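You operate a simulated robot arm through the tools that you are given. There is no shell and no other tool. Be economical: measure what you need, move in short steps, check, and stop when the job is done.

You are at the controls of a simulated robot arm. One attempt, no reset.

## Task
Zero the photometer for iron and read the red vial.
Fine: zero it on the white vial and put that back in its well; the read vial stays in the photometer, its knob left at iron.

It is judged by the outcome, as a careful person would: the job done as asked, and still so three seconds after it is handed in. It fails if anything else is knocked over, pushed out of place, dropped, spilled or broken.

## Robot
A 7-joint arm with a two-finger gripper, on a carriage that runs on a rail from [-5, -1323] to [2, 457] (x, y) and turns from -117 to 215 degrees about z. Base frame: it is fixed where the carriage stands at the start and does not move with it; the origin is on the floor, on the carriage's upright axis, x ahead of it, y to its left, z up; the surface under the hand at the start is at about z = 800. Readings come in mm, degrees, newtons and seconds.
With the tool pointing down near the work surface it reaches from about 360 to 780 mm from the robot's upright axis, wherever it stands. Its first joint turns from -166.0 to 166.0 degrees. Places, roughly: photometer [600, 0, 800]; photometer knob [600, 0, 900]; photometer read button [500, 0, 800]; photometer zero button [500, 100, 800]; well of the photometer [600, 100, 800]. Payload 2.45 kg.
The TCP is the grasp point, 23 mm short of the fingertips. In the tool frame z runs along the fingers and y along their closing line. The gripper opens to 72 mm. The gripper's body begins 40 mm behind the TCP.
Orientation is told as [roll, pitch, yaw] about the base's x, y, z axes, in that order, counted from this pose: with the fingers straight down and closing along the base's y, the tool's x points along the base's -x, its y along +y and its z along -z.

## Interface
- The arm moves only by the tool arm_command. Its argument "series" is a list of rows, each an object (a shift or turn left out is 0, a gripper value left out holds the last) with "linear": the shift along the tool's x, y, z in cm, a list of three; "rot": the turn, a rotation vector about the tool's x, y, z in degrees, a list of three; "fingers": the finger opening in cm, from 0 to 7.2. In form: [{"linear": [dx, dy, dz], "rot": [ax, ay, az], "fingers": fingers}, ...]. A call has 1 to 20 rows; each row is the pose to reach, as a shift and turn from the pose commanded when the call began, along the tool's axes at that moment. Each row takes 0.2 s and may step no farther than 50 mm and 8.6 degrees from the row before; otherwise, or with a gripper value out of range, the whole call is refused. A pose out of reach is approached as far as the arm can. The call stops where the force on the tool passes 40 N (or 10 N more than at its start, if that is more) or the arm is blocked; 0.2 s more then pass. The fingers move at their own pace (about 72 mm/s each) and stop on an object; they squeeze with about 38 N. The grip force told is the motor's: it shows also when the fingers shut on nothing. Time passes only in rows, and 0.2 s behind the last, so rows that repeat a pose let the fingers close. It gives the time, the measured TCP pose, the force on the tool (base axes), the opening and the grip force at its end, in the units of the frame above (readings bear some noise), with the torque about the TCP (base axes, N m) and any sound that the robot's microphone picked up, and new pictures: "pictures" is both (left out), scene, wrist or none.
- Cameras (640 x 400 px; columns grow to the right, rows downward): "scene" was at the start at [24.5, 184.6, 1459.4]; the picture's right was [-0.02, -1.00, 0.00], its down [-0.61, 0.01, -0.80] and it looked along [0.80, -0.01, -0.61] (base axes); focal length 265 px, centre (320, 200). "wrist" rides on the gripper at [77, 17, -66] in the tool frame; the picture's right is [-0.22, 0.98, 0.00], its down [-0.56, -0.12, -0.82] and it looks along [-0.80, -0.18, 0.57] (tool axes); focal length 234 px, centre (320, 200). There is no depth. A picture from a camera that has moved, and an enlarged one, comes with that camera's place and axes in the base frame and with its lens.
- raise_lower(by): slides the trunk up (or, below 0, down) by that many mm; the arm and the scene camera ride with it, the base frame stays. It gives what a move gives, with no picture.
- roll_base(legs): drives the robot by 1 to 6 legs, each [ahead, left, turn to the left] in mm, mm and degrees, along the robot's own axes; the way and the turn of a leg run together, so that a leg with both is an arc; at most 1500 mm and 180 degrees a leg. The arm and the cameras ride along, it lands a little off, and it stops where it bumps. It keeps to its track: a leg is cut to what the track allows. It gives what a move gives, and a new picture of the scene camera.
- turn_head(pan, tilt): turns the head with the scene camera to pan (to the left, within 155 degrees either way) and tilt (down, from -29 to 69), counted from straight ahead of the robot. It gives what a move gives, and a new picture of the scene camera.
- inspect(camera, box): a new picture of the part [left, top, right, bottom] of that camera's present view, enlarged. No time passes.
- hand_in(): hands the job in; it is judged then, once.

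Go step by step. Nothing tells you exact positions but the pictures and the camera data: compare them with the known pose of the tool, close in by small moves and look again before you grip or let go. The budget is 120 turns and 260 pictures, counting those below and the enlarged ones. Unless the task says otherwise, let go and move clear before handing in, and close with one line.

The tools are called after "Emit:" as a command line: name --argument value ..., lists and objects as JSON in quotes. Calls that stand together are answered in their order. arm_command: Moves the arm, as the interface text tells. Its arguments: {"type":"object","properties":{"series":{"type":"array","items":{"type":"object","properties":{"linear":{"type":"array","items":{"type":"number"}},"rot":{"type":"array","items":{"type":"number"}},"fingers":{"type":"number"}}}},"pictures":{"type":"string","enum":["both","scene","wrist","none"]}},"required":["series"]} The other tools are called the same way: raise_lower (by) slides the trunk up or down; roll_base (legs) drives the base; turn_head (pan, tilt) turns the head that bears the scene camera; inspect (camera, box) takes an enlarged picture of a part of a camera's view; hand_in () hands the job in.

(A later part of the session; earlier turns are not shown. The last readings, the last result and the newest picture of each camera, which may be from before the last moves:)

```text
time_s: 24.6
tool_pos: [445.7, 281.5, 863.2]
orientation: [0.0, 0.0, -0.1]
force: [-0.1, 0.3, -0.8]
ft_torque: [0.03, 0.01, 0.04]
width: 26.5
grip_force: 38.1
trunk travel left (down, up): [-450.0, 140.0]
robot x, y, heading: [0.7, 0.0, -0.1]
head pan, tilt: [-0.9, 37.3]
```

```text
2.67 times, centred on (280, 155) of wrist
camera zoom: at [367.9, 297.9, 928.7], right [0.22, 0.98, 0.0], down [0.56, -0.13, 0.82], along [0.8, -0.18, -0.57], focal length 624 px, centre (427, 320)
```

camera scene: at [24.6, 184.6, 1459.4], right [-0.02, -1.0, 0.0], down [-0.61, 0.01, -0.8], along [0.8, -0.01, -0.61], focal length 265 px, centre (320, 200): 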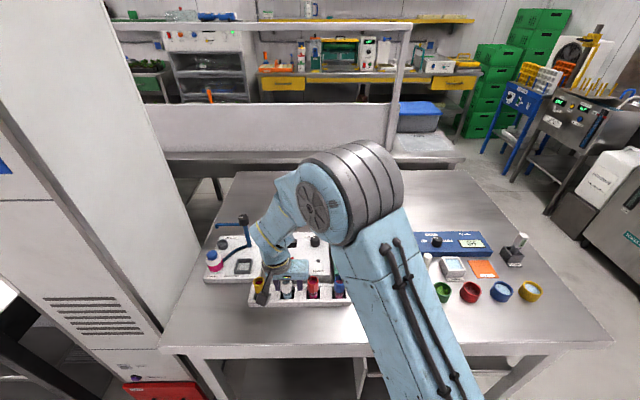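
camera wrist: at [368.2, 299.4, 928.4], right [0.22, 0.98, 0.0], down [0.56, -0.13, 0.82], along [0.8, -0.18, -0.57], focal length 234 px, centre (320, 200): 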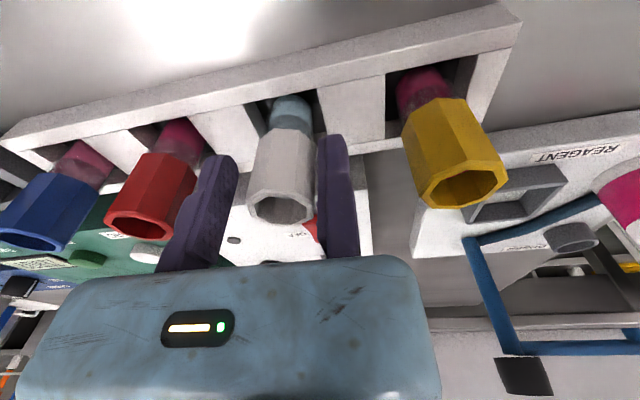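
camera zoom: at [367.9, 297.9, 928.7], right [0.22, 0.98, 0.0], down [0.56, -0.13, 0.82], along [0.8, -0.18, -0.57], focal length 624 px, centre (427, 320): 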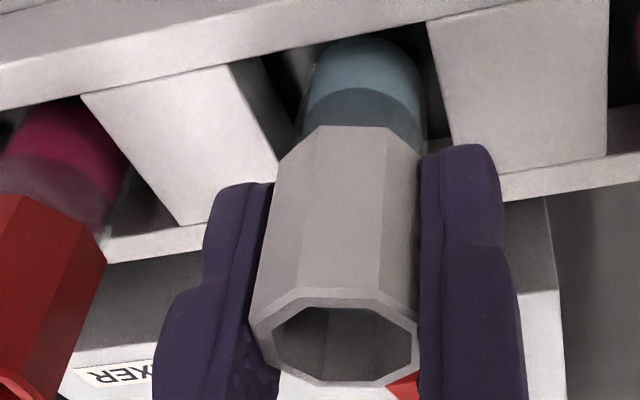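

Gripped, 26.5 mm across flats. I'll remember the return pose (445.7, 281.3, 863) and lift straight up.

Emit:
arm_command --series '[{"linear": [0, 0, -0.7]}, {"linear": [0, 0, -2]}, {"linear": [0, 0, -3.5]}, {"linear": [0, 0, -5]}, {"linear": [0, 0, -6.5]}, {"linear": [0, 0, -8]}, {"linear": [0, 0, -9]}, {"linear": [0, 0, -9.5]}, {"linear": [0, 0, -9.5]}]'

Emit:
inspect --camera "scene" --box '[240, 230, 368, 310]'

Emit:
inspect --camera "wrist" --box '[160, 40, 480, 240]'

```text
time_s: 26.6
tool_pos: [443.0, 282.0, 957.7]
orientation: [0.0, 0.0, -0.1]
force: [0.4, -0.5, -0.3]
ft_torque: [-0.02, 0.02, 0.0]
width: 26.9
grip_force: 38.0
trunk travel left (down, up): [-450.0, 140.0]
robot x, y, heading: [-1.9, 2.8, -0.2]
head pan, tilt: [-0.9, 37.3]
camera scene: at [24.5, 184.6, 1459.4], right [-0.02, -1.0, 0.0], down [-0.61, 0.01, -0.8], along [0.8, -0.01, -0.61], focal length 265 px, centre (320, 200)
camera wrist: at [366.8, 298.4, 1024.6], right [0.22, 0.98, 0.0], down [0.56, -0.13, 0.82], along [0.8, -0.18, -0.57], focal length 234 px, centre (320, 200)
```

scene: 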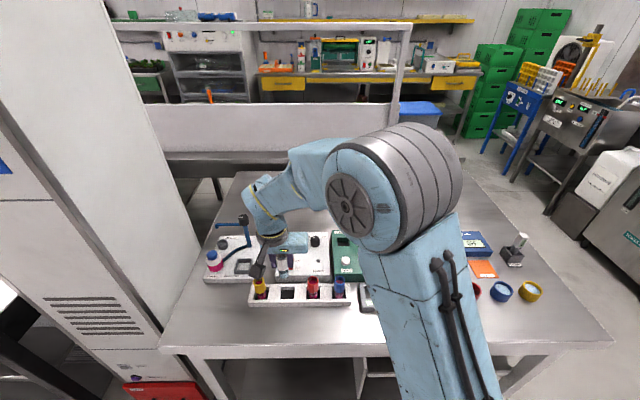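
wrist: 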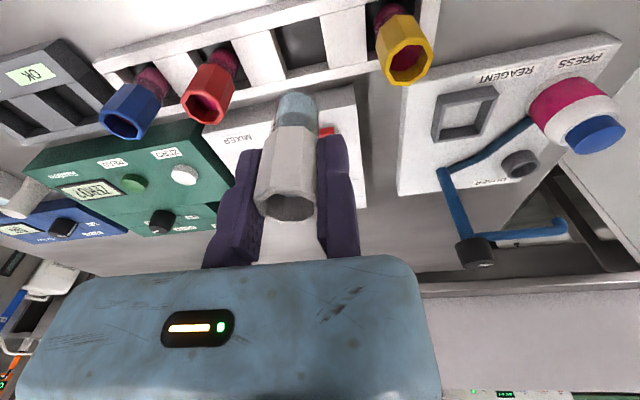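

```text
5.00 times, centred on (304, 270) of scene
camera zoom: at [24.5, 184.6, 1459.4], right [-0.02, -1.0, 0.0], down [-0.61, 0.01, -0.8], along [0.8, -0.01, -0.61], focal length 1324 px, centre (400, -150)
```

zoom: 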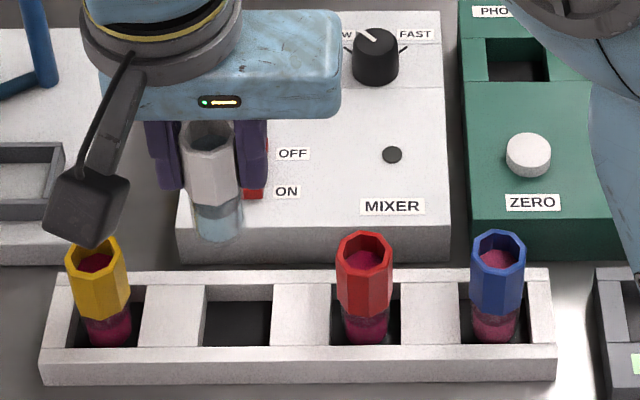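

```text
2.00 times, centred on (320, 140) of wrist
camera zoom: at [366.8, 298.4, 1024.6], right [0.22, 0.98, 0.0], down [0.56, -0.13, 0.82], along [0.8, -0.18, -0.57], focal length 468 px, centre (320, 320)
```

zoom: 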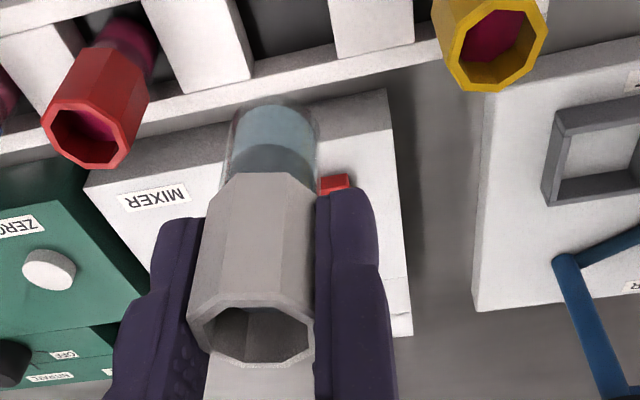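

The white vial is held level, its bottom about 52 mm below the TCP. I'll carry it over the photometer well and look.

Emit:
arm_command --series '[{"linear": [-1, -0.9, 0]}, {"linear": [-2.7, -2.6, 0]}, {"linear": [-4.7, -4.5, 0]}, {"linear": [-6.7, -6.4, 0]}, {"linear": [-8.7, -8.3, 0]}, {"linear": [-10.7, -10.2, 0]}, {"linear": [-12.7, -12.1, 0]}, {"linear": [-14.7, -14, 0]}, {"linear": [-16.3, -15.6, 0]}, {"linear": [-17.2, -16.4, 0]}, {"linear": [-17.4, -16.6, 0]}, {"linear": [-17.4, -16.6, 0]}]'

Emit:
inspect --camera "wrist" --box '[180, 0, 420, 150]'

Emit:
inspect --camera "scene" --box '[324, 200, 420, 260]'

```text
time_s: 29.2
tool_pos: [617.9, 116.0, 957.2]
orientation: [0.0, 0.1, -0.1]
force: [-0.6, 0.0, -0.7]
ft_torque: [0.01, 0.01, 0.02]
width: 26.8
grip_force: 38.0
trunk travel left (down, up): [-450.0, 140.0]
robot x, y, heading: [1.2, -1.2, -0.1]
head pan, tilt: [-0.9, 37.3]
camera scene: at [24.6, 184.6, 1459.4], right [-0.02, -1.0, 0.0], down [-0.61, 0.01, -0.8], along [0.8, -0.01, -0.61], focal length 265 px, centre (320, 200)
camera wrist: at [541.1, 133.0, 1023.9], right [0.22, 0.98, 0.0], down [0.56, -0.13, 0.82], along [0.8, -0.18, -0.57], focal length 234 px, centre (320, 200)
```

scene: 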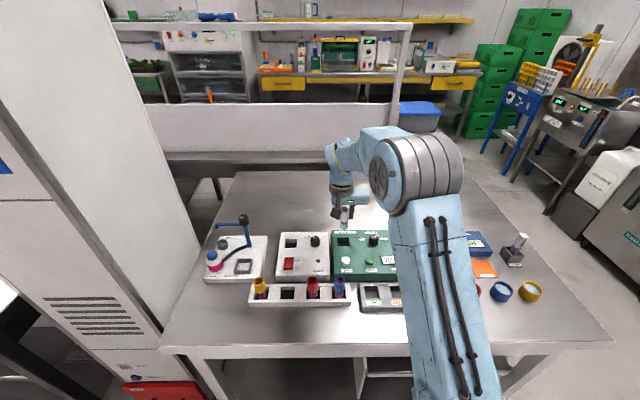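
wrist: 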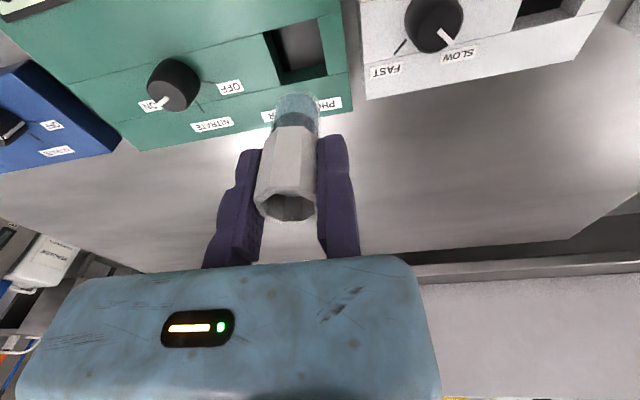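

```text
2.67 times, centred on (300, 75) of wrist
camera zoom: at [541.1, 133.0, 1023.9], right [0.22, 0.98, 0.0], down [0.56, -0.13, 0.82], along [0.8, -0.18, -0.57], focal length 624 px, centre (373, 533)
```

zoom: 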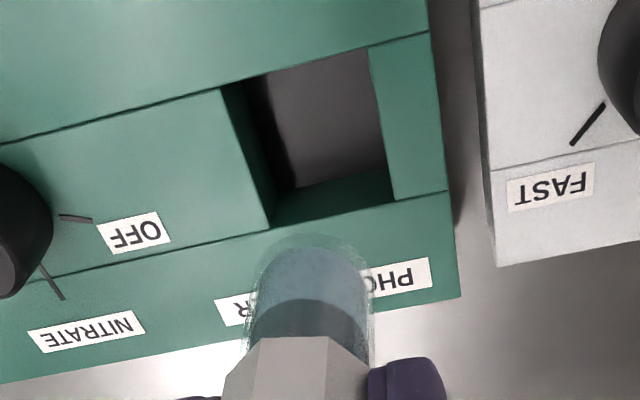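

```text
6.67 times, centred on (372, 230) of scene
camera zoom: at [24.6, 184.6, 1459.4], right [-0.02, -1.0, 0.0], down [-0.61, 0.01, -0.8], along [0.8, -0.01, -0.61], focal length 1765 px, centre (-27, 0)
```

zoom: 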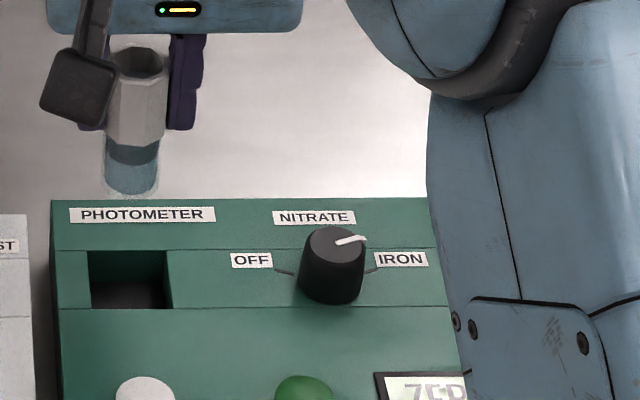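

The well is centred near (616.5, 101) and 38 mm square. I'll shift slightly and lower the vial to just above the opening to check.

Emit:
arm_command --series '[{"linear": [0.2, -0.15, 1]}, {"linear": [0.2, -0.15, 2.5]}, {"linear": [0.2, -0.15, 4]}, {"linear": [0.2, -0.15, 5.3]}, {"linear": [0.2, -0.15, 5.3]}]'

Emit:
inspect --camera "wrist" --box '[180, 30, 420, 180]'

Emit:
inspect --camera "scene" --box '[324, 200, 420, 260]'

```text
time_s: 30.4
tool_pos: [616.7, 113.0, 904.5]
orientation: [0.0, 0.0, -0.1]
force: [0.1, -0.5, 0.2]
ft_torque: [0.0, -0.04, 0.02]
width: 27.0
grip_force: 38.1
trunk travel left (down, up): [-450.0, 140.0]
robot x, y, heading: [3.1, -0.4, -0.2]
head pan, tilt: [-0.9, 37.3]
camera scene: at [24.7, 184.6, 1459.4], right [-0.02, -1.0, 0.0], down [-0.61, 0.01, -0.8], along [0.8, -0.01, -0.61], focal length 265 px, centre (320, 200)
camera wrist: at [538.7, 130.2, 970.9], right [0.22, 0.98, 0.0], down [0.56, -0.13, 0.82], along [0.8, -0.18, -0.57], focal length 234 px, centre (320, 200)
```

scene: 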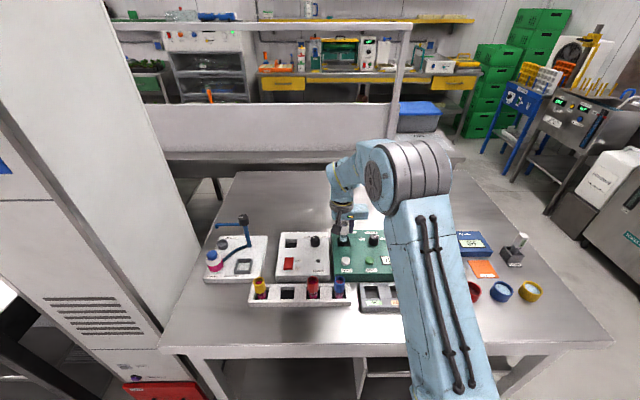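
wrist: 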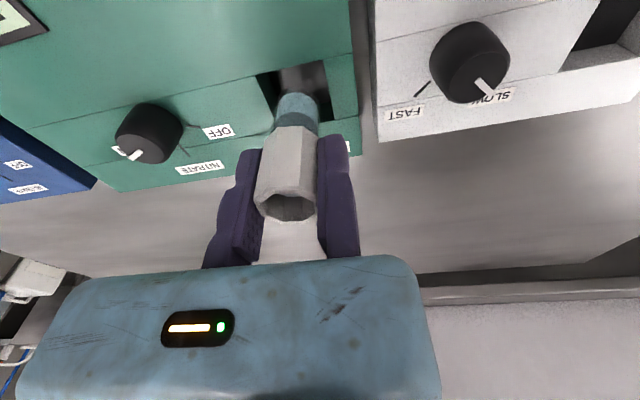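

```text
2.67 times, centred on (300, 105) of wrist
camera zoom: at [538.7, 130.2, 970.9], right [0.22, 0.98, 0.0], down [0.56, -0.13, 0.82], along [0.8, -0.18, -0.57], focal length 624 px, centre (373, 453)
```

zoom: 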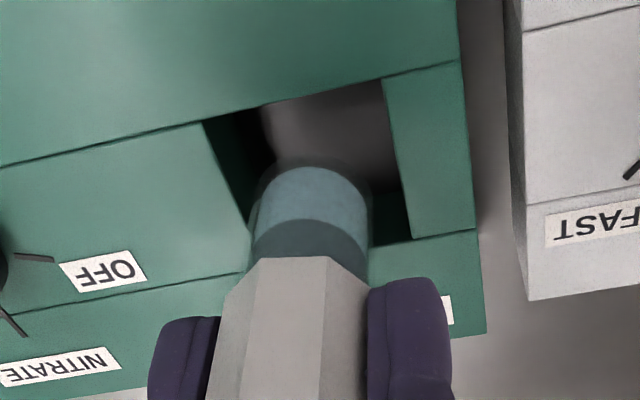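

```text
6.67 times, centred on (372, 230) of scene
camera zoom: at [24.7, 184.6, 1459.4], right [-0.02, -1.0, 0.0], down [-0.61, 0.01, -0.8], along [0.8, -0.01, -0.61], focal length 1765 px, centre (-27, 0)
```

zoom: 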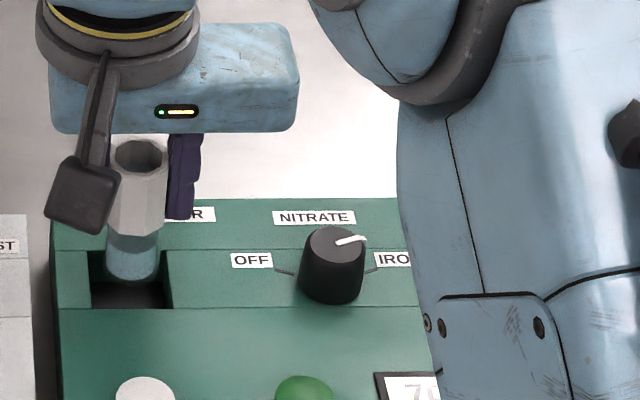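

The vial is centred over the well. I'll lower it in small steps, checking the force.

Emit:
arm_command --series '[{"linear": [0, 0, 1]}, {"linear": [0, 0, 2]}, {"linear": [0, 0, 3]}, {"linear": [0, 0, 3.6]}, {"linear": [0, 0, 3.9]}, {"linear": [0, 0, 3.9]}]' --pictures "wrist"

Emit:
inspect --camera "scene" --box '[324, 200, 420, 260]'

Emit:
inspect --camera "wrist" --box '[200, 80, 400, 205]'

```text
time_s: 31.8
tool_pos: [615.5, 113.1, 867.8]
orientation: [0.0, -0.2, -0.1]
force: [4.6, 1.1, 26.1]
ft_torque: [-0.3, -0.25, -0.02]
width: 26.8
grip_force: 38.1
trunk travel left (down, up): [-450.0, 140.0]
robot x, y, heading: [0.3, 1.9, 0.1]
head pan, tilt: [-0.9, 37.3]
camera wrist: at [537.8, 130.0, 934.3], right [0.22, 0.98, 0.0], down [0.56, -0.13, 0.82], along [0.8, -0.18, -0.57], focal length 234 px, centre (320, 200)
```

wrist: 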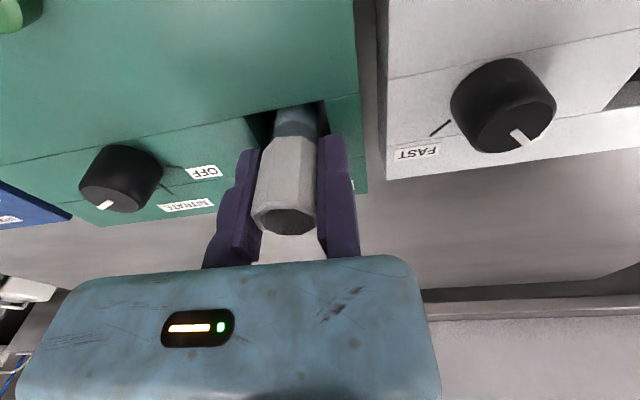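

```text
6.67 times, centred on (372, 230) of scene
camera zoom: at [23.2, 184.3, 1459.6], right [-0.02, -1.0, 0.0], down [-0.6, 0.01, -0.8], along [0.8, -0.01, -0.6], focal length 1765 px, centre (-27, 0)
```

zoom: 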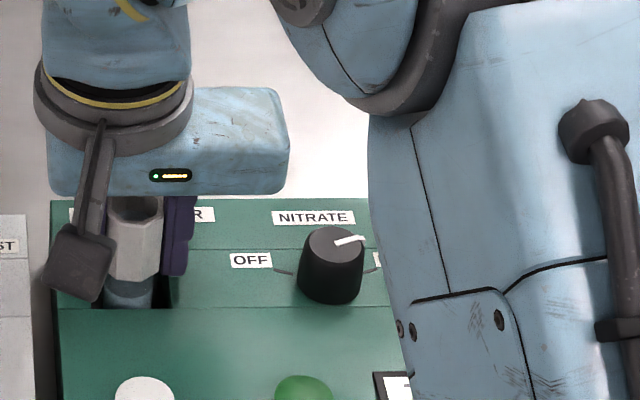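

```text
3.20 times, centred on (300, 142) of wrist
camera zoom: at [537.8, 130.0, 934.3], right [0.22, 0.98, 0.0], down [0.56, -0.13, 0.82], along [0.8, -0.18, -0.57], focal length 749 px, centre (384, 384)
```

zoom: 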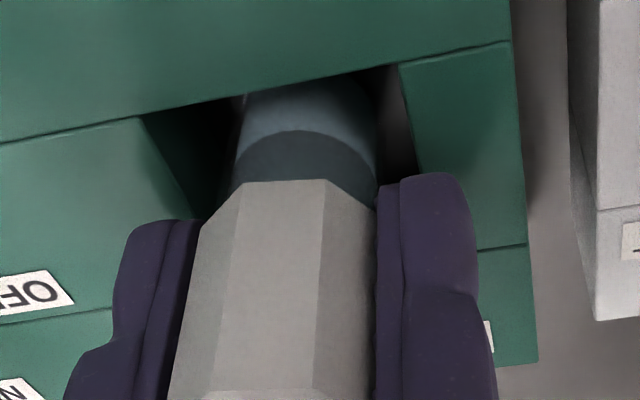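

The vial bottom touched the well floor at TCP z ≈ 868. I'll ease off the preload, release, step clear and rise.

Emit:
arm_command --series '[{"linear": [0, 0, -0.25]}, {"linear": [0, 0, -0.25], "fingers": 3.4}, {"linear": [0, 0, -0.25], "fingers": 4.6}, {"linear": [0, 0.2, -0.25]}, {"linear": [0, 0.2, -0.25]}, {"linear": [0, 0.2, -2]}, {"linear": [0, 0.2, -4]}, {"linear": [0, 0.2, -6]}, {"linear": [0, 0.2, -8]}, {"linear": [0, 0.2, -8]}]'

Emit:
inspect --camera "wrist" --box '[180, 20, 420, 170]'

Emit:
inspect --camera "scene" --box '[324, 220, 420, 280]'

```text
time_s: 34.0
tool_pos: [616.8, 116.4, 947.3]
orientation: [0.1, 0.0, -0.1]
force: [0.2, -0.9, 0.4]
ft_torque: [0.0, 0.0, -0.03]
width: 45.6
grip_force: 0.0
trunk travel left (down, up): [-450.0, 140.0]
robot x, y, heading: [-1.3, 2.3, -0.1]
head pan, tilt: [-0.9, 37.3]
camera scene: at [24.4, 184.6, 1459.4], right [-0.02, -1.0, 0.0], down [-0.61, 0.01, -0.8], along [0.8, -0.01, -0.61], focal length 265 px, centre (320, 200)
camera wrist: at [538.5, 133.0, 1011.8], right [0.22, 0.98, 0.0], down [0.56, -0.13, 0.82], along [0.8, -0.18, -0.57], focal length 234 px, centre (320, 200)
```

scene: 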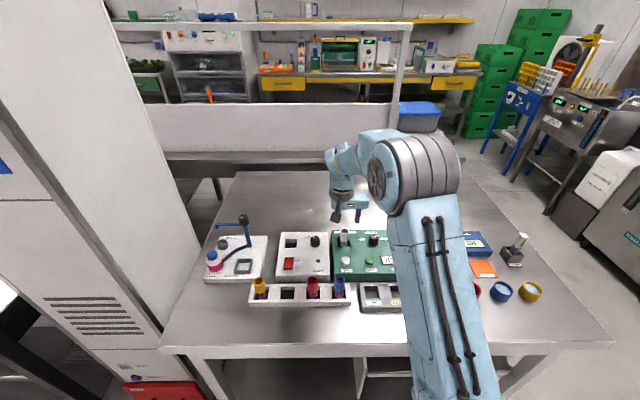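
wrist: 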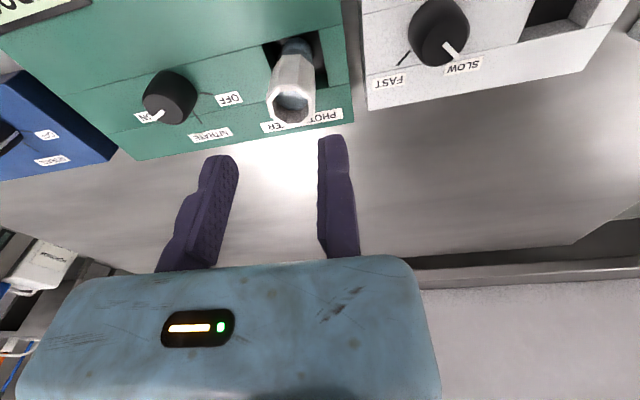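

```text
2.67 times, centred on (300, 95) of wrist
camera zoom: at [538.5, 133.0, 1011.8], right [0.22, 0.98, 0.0], down [0.56, -0.13, 0.82], along [0.8, -0.18, -0.57], focal length 624 px, centre (373, 480)
```

zoom: 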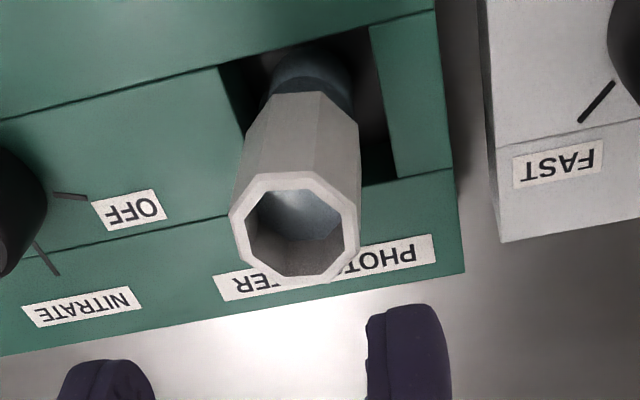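

```text
6.67 times, centred on (372, 250) of scene
camera zoom: at [24.4, 184.6, 1459.4], right [-0.02, -1.0, 0.0], down [-0.61, 0.01, -0.8], along [0.8, -0.01, -0.61], focal length 1765 px, centre (-27, -133)
```

zoom: 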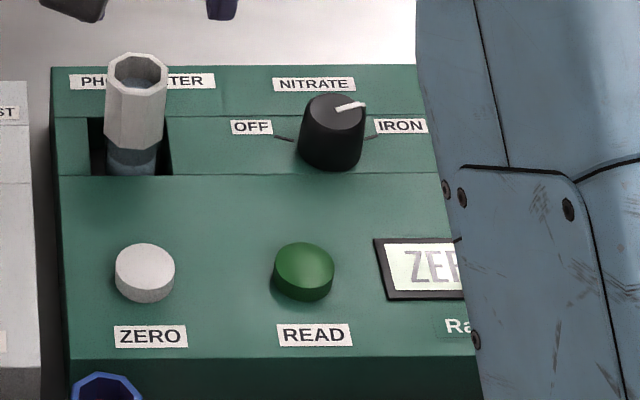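

The white vial stands in the well. Next I'll close the fingers and hover over the ZERO button at about (536, 101).

Emit:
arm_command --series '[{"linear": [2.7, -0.5, 0]}, {"linear": [5.4, -1, 0], "fingers": 0}, {"linear": [8.1, -1.5, 0]}, {"linear": [8.1, -1.5, 2]}, {"linear": [8.1, -1.5, 4]}, {"linear": [8.1, -1.5, 4.8]}, {"linear": [8.1, -1.5, 4.8]}]'

Emit:
inspect --camera "scene" --box '[324, 220, 420, 280]'

Emit:
inspect --camera "wrist" --box '[200, 30, 440, 180]'

```text
time_s: 35.6
tool_pos: [534.7, 100.8, 897.2]
orientation: [0.1, 0.0, -0.2]
force: [-0.1, 0.5, -0.1]
ft_torque: [0.03, 0.01, 0.03]
width: 0.0
grip_force: 28.7
trunk travel left (down, up): [-450.0, 140.0]
robot x, y, heading: [0.1, 0.6, -0.1]
head pan, tilt: [-0.9, 37.3]
camera scene: at [24.6, 184.6, 1459.4], right [-0.02, -1.0, 0.0], down [-0.61, 0.01, -0.8], along [0.8, -0.01, -0.61], focal length 265 px, centre (320, 200)
camera wrist: at [457.7, 118.1, 963.2], right [0.22, 0.98, 0.0], down [0.56, -0.13, 0.82], along [0.8, -0.18, -0.57], focal length 234 px, centre (320, 200)
```

scene: 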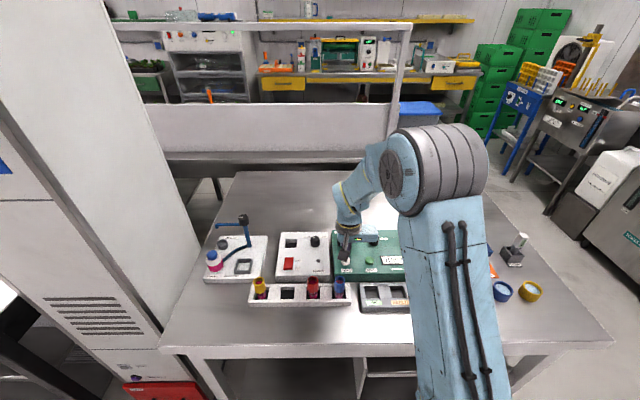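
wrist: 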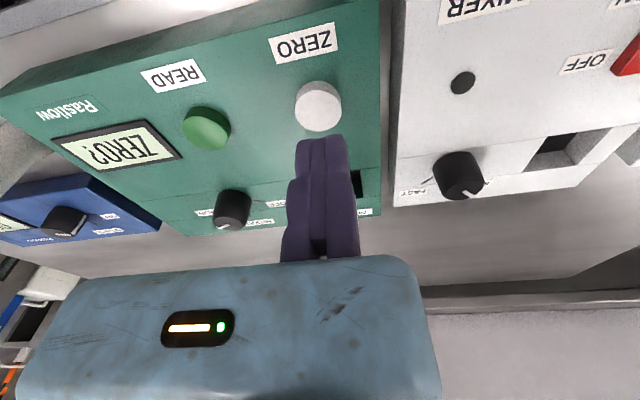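

```text
6.67 times, centred on (372, 250) of scene
camera zoom: at [24.6, 184.6, 1459.4], right [-0.02, -1.0, 0.0], down [-0.61, 0.01, -0.8], along [0.8, -0.01, -0.61], focal length 1765 px, centre (-27, -133)
```

zoom: 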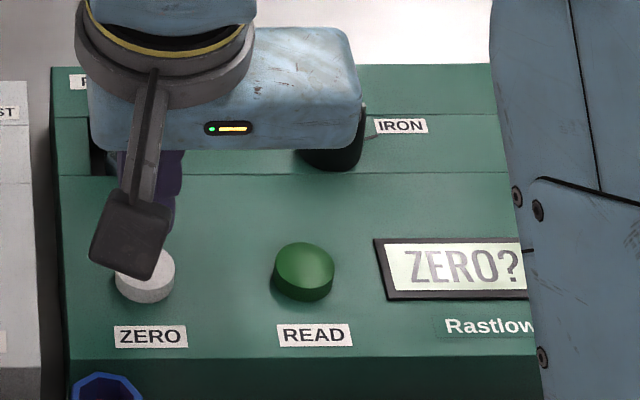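

```text
2.67 times, centred on (320, 105) of wrist
camera zoom: at [457.7, 118.1, 963.2], right [0.22, 0.98, 0.0], down [0.56, -0.13, 0.82], along [0.8, -0.18, -0.57], focal length 624 px, centre (320, 453)
```

zoom: 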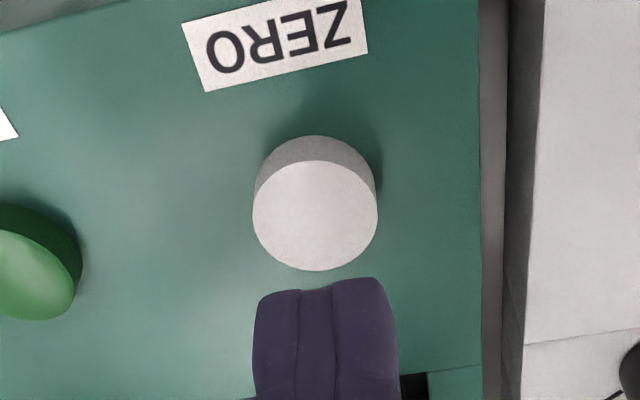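

The fingertips are right over ZERO. I'll press down in small steps and come straight back up.

Emit:
arm_command --series '[{"linear": [0, 0, 1.2]}, {"linear": [0, 0, 2.0]}, {"linear": [0, 0, 2.4]}, {"linear": [0, 0, 2.7]}, {"linear": [0, 0, 2.9]}]' --pictures "none"

Emit:
inspect --camera "scene" --box '[324, 220, 420, 280]'

```text
time_s: 36.8
tool_pos: [534.6, 100.9, 870.0]
orientation: [0.1, 0.0, -0.1]
force: [0.0, 0.8, 3.0]
ft_torque: [0.02, -0.01, 0.0]
width: 6.1
grip_force: 28.3
trunk travel left (down, up): [-450.0, 140.0]
robot x, y, heading: [0.3, 1.7, -0.2]
head pan, tilt: [-0.9, 37.3]
heard: click
```

```text
6.67 times, centred on (372, 250) of scene
camera zoom: at [24.4, 184.7, 1459.5], right [-0.02, -1.0, 0.0], down [-0.61, 0.01, -0.8], along [0.8, -0.01, -0.61], focal length 1765 px, centre (-27, -133)
```

zoom: 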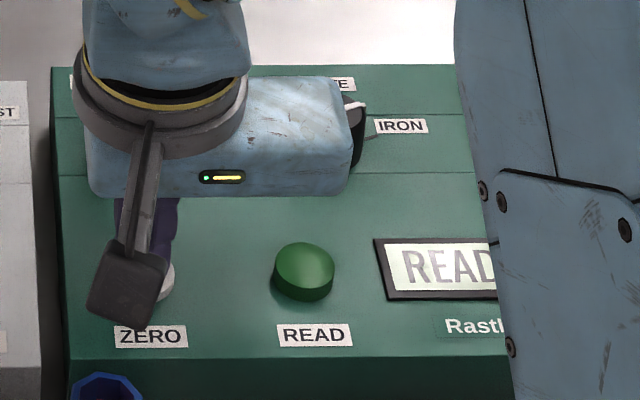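

It clicked and the display changed to "READ…". I'll rise, reopen and go back above the white vial.

Emit:
arm_command --series '[{"linear": [0, 0, -2.5]}, {"linear": [0, 0, -5], "fingers": 4.6}, {"linear": [0, 0, -7.7]}, {"linear": [-2.7, 0.5, -7.7]}, {"linear": [-5.4, 1, -7.7]}, {"linear": [-8.15, 1.55, -7.7]}, {"linear": [-8.15, 1.55, -7.7]}, {"linear": [-8.15, 1.55, -7.7]}]'

Emit:
inspect --camera "wrist" --box '[180, 20, 420, 170]'

Emit:
inspect --camera "scene" --box '[324, 220, 420, 280]'

```text
time_s: 38.6
tool_pos: [616.2, 115.8, 946.8]
orientation: [0.0, 0.0, -0.1]
force: [0.3, 0.1, 0.0]
ft_torque: [0.02, -0.03, 0.03]
width: 46.0
grip_force: 0.1
trunk travel left (down, up): [-450.0, 140.0]
robot x, y, heading: [0.5, 2.3, 0.0]
head pan, tilt: [-0.9, 37.3]
camera scene: at [24.5, 184.6, 1459.4], right [-0.02, -1.0, 0.0], down [-0.61, 0.01, -0.8], along [0.8, -0.01, -0.61], focal length 265 px, centre (320, 200)
camera wrist: at [539.2, 132.8, 1012.4], right [0.22, 0.98, 0.0], down [0.56, -0.13, 0.82], along [0.8, -0.18, -0.57], focal length 234 px, centre (320, 200)
```

scene: 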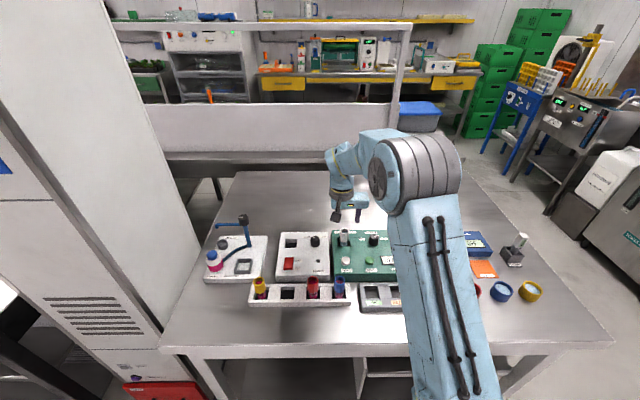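
wrist: 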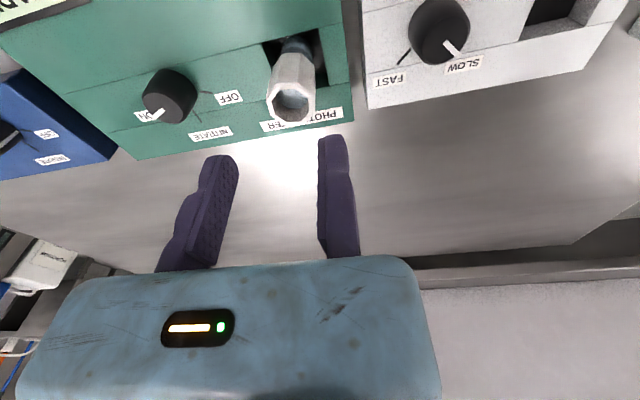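

```text
2.67 times, centred on (300, 95) of wrist
camera zoom: at [539.2, 132.8, 1012.4], right [0.22, 0.98, 0.0], down [0.56, -0.13, 0.82], along [0.8, -0.18, -0.57], focal length 624 px, centre (373, 480)
```

zoom: 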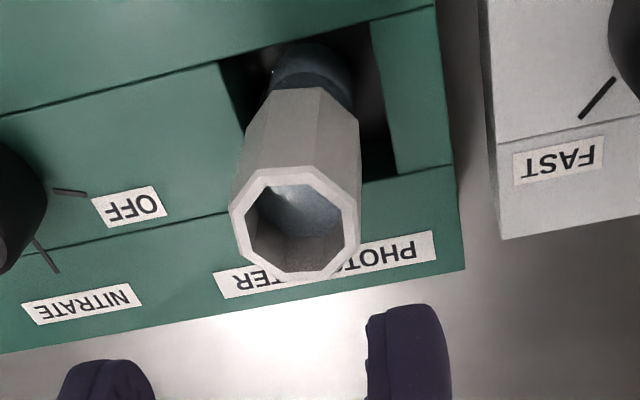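

```text
6.67 times, centred on (372, 250) of scene
camera zoom: at [24.5, 184.6, 1459.4], right [-0.02, -1.0, 0.0], down [-0.61, 0.01, -0.8], along [0.8, -0.01, -0.61], focal length 1765 px, centre (-27, -133)
```

zoom: 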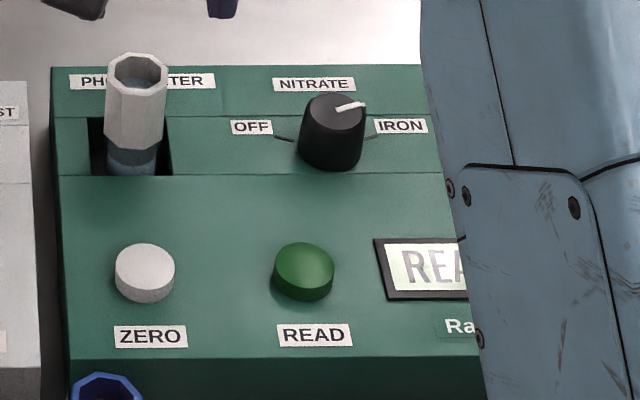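

The display shows "READY" and the vial is unmoved. I'll re-grip it as before and lift.

Emit:
arm_command --series '[{"linear": [0, 0, 3]}, {"linear": [0, 0, 6]}, {"linear": [0, 0, 7.8]}, {"linear": [0, -0.2, 7.8], "fingers": 3.4}, {"linear": [0, -0.2, 7.8], "fingers": 2.8}, {"linear": [0, -0.2, 7.8], "fingers": 2.4}, {"linear": [0, -0.2, 7.8], "fingers": 2.0}, {"linear": [0, -0.2, 7.8]}, {"linear": [0, -0.2, 7]}, {"linear": [0, -0.2, 5.5]}, {"linear": [0, -0.2, 4]}, {"linear": [0, -0.2, 2]}, {"linear": [0, -0.2, 0]}, {"linear": [0, -0.2, -1]}, {"linear": [0, -0.2, -1]}]'

```text
time_s: 41.8
tool_pos: [618.2, 113.5, 955.4]
orientation: [-0.1, 0.0, -0.1]
force: [0.0, -0.7, -1.0]
ft_torque: [-0.01, 0.02, 0.0]
width: 27.0
grip_force: 37.7
trunk travel left (down, up): [-450.0, 140.0]
robot x, y, heading: [-2.5, -1.8, 0.0]
head pan, tilt: [-0.9, 37.3]
camera scene: at [24.5, 184.6, 1459.4], right [-0.02, -1.0, 0.0], down [-0.61, 0.01, -0.8], along [0.8, -0.01, -0.61], focal length 265 px, centre (320, 200)
camera wrist: at [540.0, 130.9, 1021.3], right [0.22, 0.98, 0.0], down [0.56, -0.13, 0.82], along [0.8, -0.18, -0.57], focal length 234 px, centre (320, 200)
```

scene: 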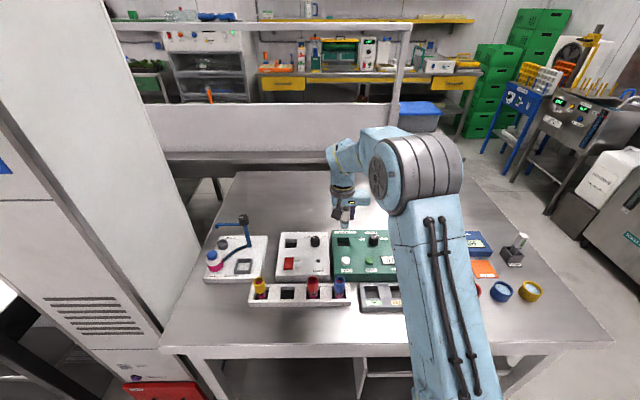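
wrist: 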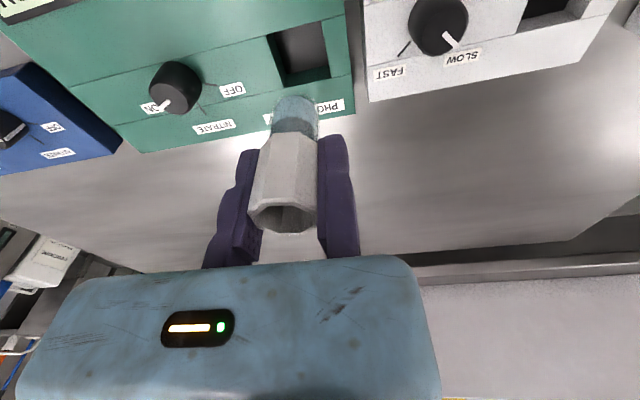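

White vial lifted, sitting about 4 mm higher in the grip than before. I'll carry it back over its rack well.

Emit:
arm_command --series '[{"linear": [1, 0.9, 0]}, {"linear": [2.7, 2.6, 0]}, {"linear": [4.7, 4.5, 0]}, {"linear": [6.7, 6.5, 0]}, {"linear": [8.7, 8.4, 0]}, {"linear": [10.7, 10.4, 0]}, {"linear": [12.7, 12.3, 0]}, {"linear": [14.7, 14.3, 0]}, {"linear": [16.3, 15.8, 0]}, {"linear": [17.1, 16.6, 0]}, {"linear": [17.2, 16.75, 0]}, {"linear": [17.2, 16.75, 2]}, {"linear": [17.2, 16.75, 3.5]}, {"linear": [17.2, 16.75, 3.5]}]'

Emit:
inspect --camera "wrist" --box '[180, 30, 420, 180]'

Emit:
inspect --camera "scene" --box '[245, 245, 357, 315]'

```text
time_s: 44.8
tool_pos: [445.2, 281.5, 920.4]
orientation: [-0.1, 0.0, -0.1]
force: [-1.1, -0.5, -0.2]
ft_torque: [-0.01, 0.01, 0.01]
width: 26.6
grip_force: 38.1
trunk travel left (down, up): [-450.0, 140.0]
robot x, y, heading: [-2.5, -0.5, 0.1]
head pan, tilt: [-0.9, 37.3]
camera scene: at [24.7, 184.7, 1459.4], right [-0.02, -1.0, 0.0], down [-0.61, 0.01, -0.8], along [0.8, -0.01, -0.61], focal length 265 px, centre (320, 200)
camera wrist: at [366.9, 298.5, 986.4], right [0.22, 0.98, 0.0], down [0.56, -0.13, 0.82], along [0.8, -0.18, -0.57], focal length 234 px, centre (320, 200)
```

scene: 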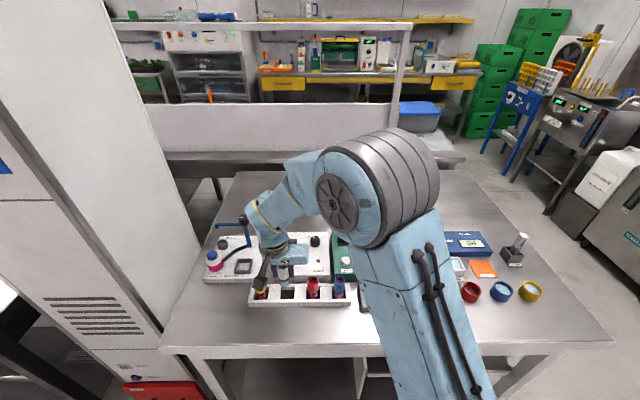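
wrist: 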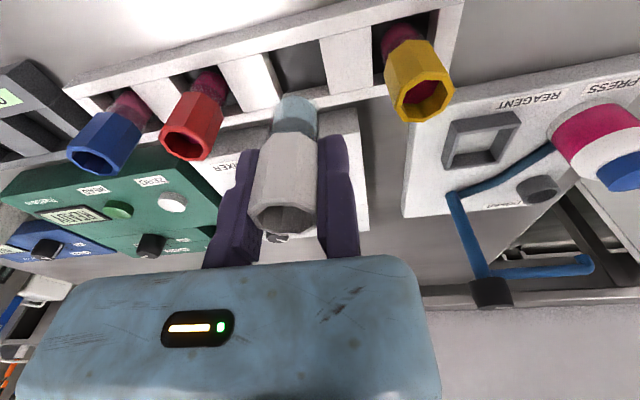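

```text
2.67 times, centred on (300, 105) of wrist
camera zoom: at [366.9, 298.5, 986.4], right [0.22, 0.98, 0.0], down [0.56, -0.13, 0.82], along [0.8, -0.18, -0.57], focal length 624 px, centre (373, 453)
```

zoom: 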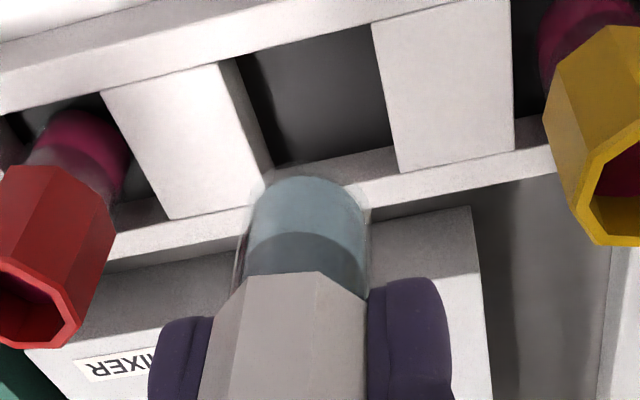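

```text
5.71 times, centred on (301, 280) of scene
camera zoom: at [24.7, 184.7, 1459.4], right [-0.02, -1.0, 0.0], down [-0.61, 0.01, -0.8], along [0.8, -0.01, -0.61], focal length 1513 px, centre (429, -257)
```

zoom: 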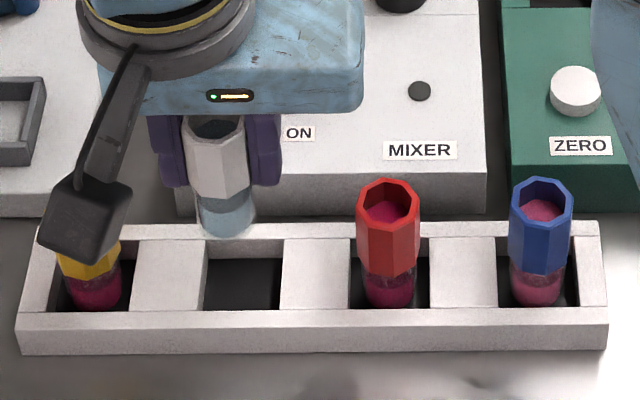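

The position matches the original pickup spot. I'll lower the vial slowly into its well, watching the force.

Emit:
arm_command --series '[{"linear": [0, 0, 1.5]}, {"linear": [0, 0, 3]}, {"linear": [0, 0, 4.2]}, {"linear": [0, 0, 5]}, {"linear": [0, 0, 5.4]}, {"linear": [0, 0, 5.6]}, {"linear": [0, 0, 5.6]}]' --pictures "none"

Emit:
inspect --camera "wrist" --box '[180, 80, 420, 230]'

Emit:
inspect --camera "scene" --box '[245, 250, 357, 320]'

```text
time_s: 46.4
tool_pos: [444.8, 281.1, 866.0]
orientation: [0.1, -0.1, -0.1]
force: [0.0, 0.6, -0.7]
ft_torque: [-0.04, -0.01, 0.02]
width: 26.7
grip_force: 37.8
trunk travel left (down, up): [-450.0, 140.0]
robot x, y, heading: [2.7, 0.9, -0.1]
head pan, tilt: [-0.9, 37.3]
```

```text
2.67 times, centred on (300, 155) of wrist
camera zoom: at [366.8, 298.4, 931.4], right [0.22, 0.98, 0.0], down [0.56, -0.13, 0.82], along [0.8, -0.18, -0.57], focal length 624 px, centre (373, 320)
```

zoom: 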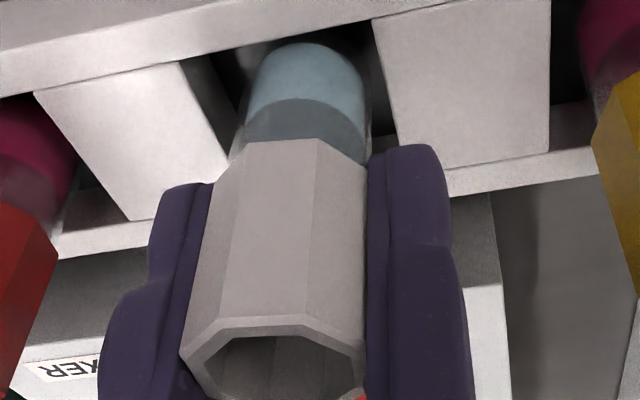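

```text
5.71 times, centred on (301, 285) of scene
camera zoom: at [24.6, 184.6, 1459.4], right [-0.02, -1.0, 0.0], down [-0.61, 0.01, -0.8], along [0.8, -0.01, -0.61], focal length 1513 px, centre (429, -286)
```

zoom: 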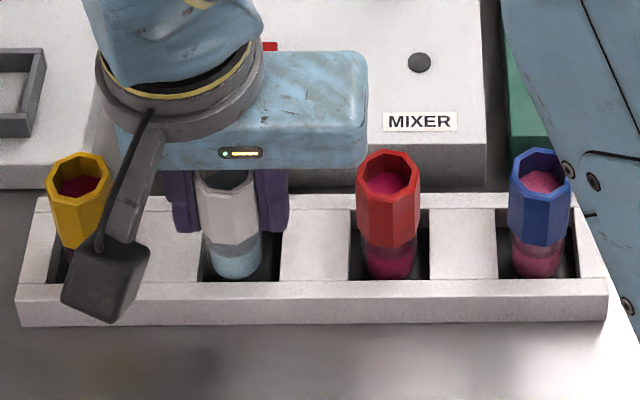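

The vial is inside its well with no contact yet. I'll lower a few more millimetres.

Emit:
arm_command --series '[{"linear": [0, 0, 0.2]}, {"linear": [0, 0, 0.4]}, {"linear": [0, 0, 0.5]}, {"linear": [0, 0, 0.5]}]' --pictures "none"

Emit:
inspect --camera "wrist" --box '[180, 80, 420, 230]'

```text
time_s: 47.4
tool_pos: [446.3, 281.2, 860.0]
orientation: [0.0, -0.1, -0.1]
force: [1.1, -0.4, -0.9]
ft_torque: [-0.01, 0.0, 0.0]
width: 26.7
grip_force: 37.9
trunk travel left (down, up): [-450.0, 140.0]
robot x, y, heading: [-2.6, -0.0, -0.2]
head pan, tilt: [-0.9, 37.3]
```

```text
2.67 times, centred on (300, 155) of wrist
camera zoom: at [367.9, 298.6, 925.6], right [0.22, 0.98, 0.0], down [0.56, -0.13, 0.82], along [0.8, -0.18, -0.57], focal length 624 px, centre (373, 320)
```

zoom: 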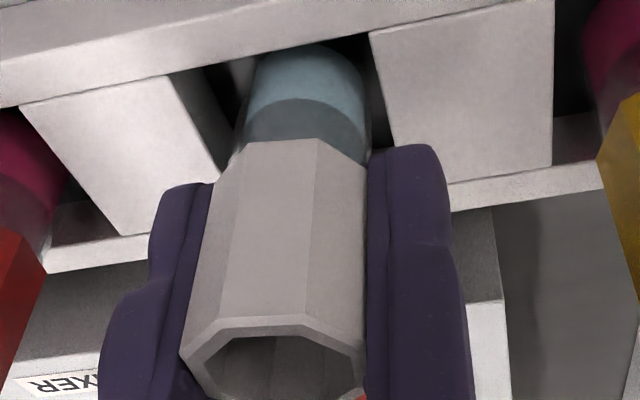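

Emit:
arm_command --series '[{"linear": [0, 0, 0.1]}, {"linear": [0, 0, 0.2]}, {"linear": [0, 0, 0.2]}]' --pictures "none"

```text
time_s: 48.2
tool_pos: [445.9, 280.4, 858.3]
orientation: [0.0, 0.1, -0.1]
force: [-0.2, 0.0, 0.3]
ft_torque: [0.0, 0.01, -0.02]
width: 26.7
grip_force: 38.0
trunk travel left (down, up): [-450.0, 140.0]
robot x, y, heading: [5.1, -1.6, 0.1]
head pan, tilt: [-0.9, 37.3]
```

No contact at 858; I'll continue in millimetre steps.

Emit:
arm_command --series '[{"linear": [0, 0, 0.1]}, {"linear": [0, 0, 0.2]}, {"linear": [0, 0, 0.2]}]' --pictures "none"

Emit:
inspect --camera "wrist" --box '[180, 80, 420, 230]'

Emit:
inspect --camera "scene" --box '[245, 250, 357, 320]'

```text
time_s: 49.0
tool_pos: [445.4, 280.7, 856.7]
orientation: [0.0, -0.1, -0.1]
force: [-0.6, -0.1, 5.7]
ft_torque: [-0.07, 0.05, 0.02]
width: 26.7
grip_force: 37.5
trunk travel left (down, up): [-450.0, 140.0]
robot x, y, heading: [3.8, 0.3, 0.0]
head pan, tilt: [-0.9, 37.3]
```

```text
2.67 times, centred on (300, 155) of wrist
camera zoom: at [367.4, 298.6, 922.4], right [0.22, 0.98, 0.0], down [0.56, -0.13, 0.82], along [0.8, -0.18, -0.57], focal length 624 px, centre (373, 320)
```

zoom: 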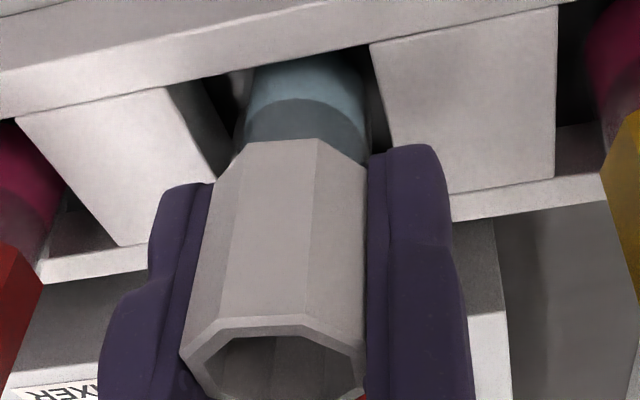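

```text
5.71 times, centred on (301, 285) of scene
camera zoom: at [24.2, 184.4, 1459.6], right [-0.02, -1.0, 0.0], down [-0.61, 0.01, -0.8], along [0.8, -0.01, -0.61], focal length 1513 px, centre (429, -286)
```

zoom: 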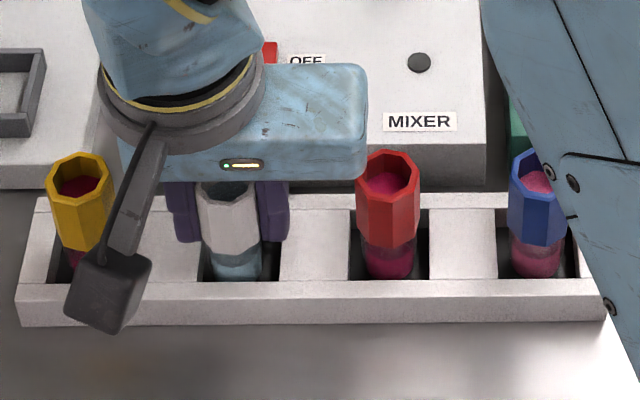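

Light contact at 5.7 N, so the vial is seated. I'll release, step clear and rise.

Emit:
arm_command --series '[{"linear": [0, 0, -0.05], "fingers": 3.2}, {"linear": [0, 0, -0.05], "fingers": 4.4}, {"linear": [0, 0.2, -0.1]}, {"linear": [0, 0.2, -0.1]}, {"linear": [0, 0.2, -2]}, {"linear": [0, 0.2, -5]}, {"linear": [0, 0.2, -8]}, {"linear": [0, 0.2, -10]}, {"linear": [0, 0.2, -10]}]'

Emit:
inspect --camera "wrist" --box '[120, 20, 440, 220]'

Emit:
inspect --camera "scene" --box '[245, 250, 357, 320]'

```text
time_s: 51.0
tool_pos: [443.6, 283.2, 957.0]
orientation: [0.0, 0.0, -0.2]
force: [-0.4, -0.9, -0.3]
ft_torque: [-0.04, 0.0, 0.01]
width: 43.7
grip_force: 0.0
trunk travel left (down, up): [-450.0, 140.0]
robot x, y, heading: [0.5, 0.5, 0.0]
head pan, tilt: [-0.9, 37.3]
camera scene: at [24.4, 184.5, 1459.4], right [-0.02, -1.0, 0.0], down [-0.61, 0.01, -0.8], along [0.8, -0.01, -0.61], focal length 265 px, centre (320, 200)
camera wrist: at [367.3, 300.4, 1022.5], right [0.22, 0.98, 0.0], down [0.56, -0.13, 0.82], along [0.8, -0.18, -0.57], focal length 234 px, centre (320, 200)
```

scene: 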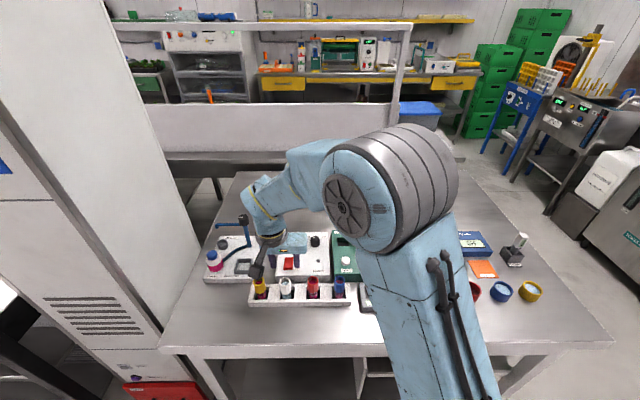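
wrist: 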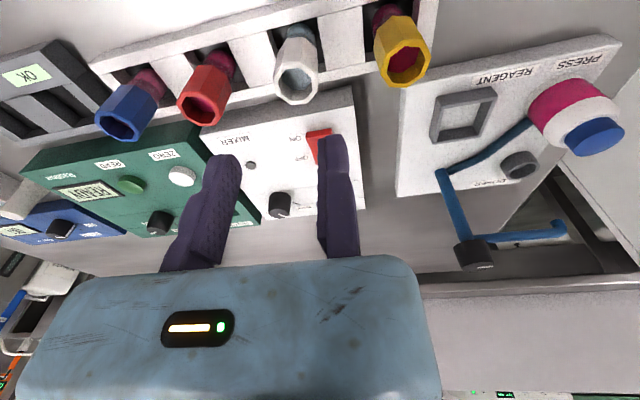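

```text
2.00 times, centred on (280, 120) of wrist
camera zoom: at [367.3, 300.4, 1022.5], right [0.22, 0.98, 0.0], down [0.56, -0.13, 0.82], along [0.8, -0.18, -0.57], focal length 468 px, centre (400, 360)
```

zoom: 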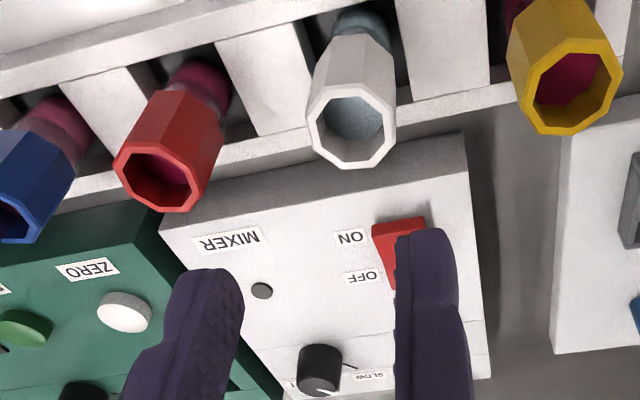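

```text
5.71 times, centred on (301, 285) of scene
camera zoom: at [24.4, 184.5, 1459.4], right [-0.02, -1.0, 0.0], down [-0.61, 0.01, -0.8], along [0.8, -0.01, -0.61], focal length 1513 px, centre (429, -286)
```

zoom: 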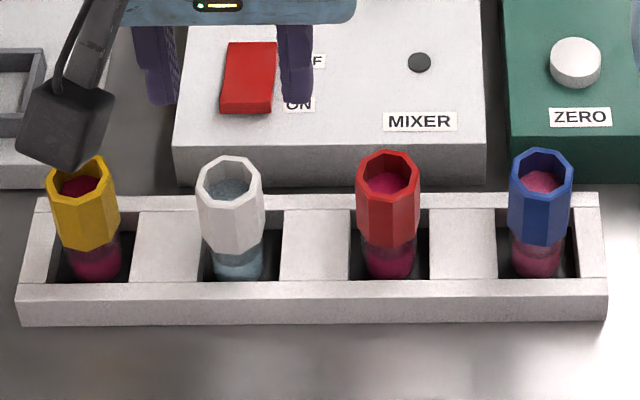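

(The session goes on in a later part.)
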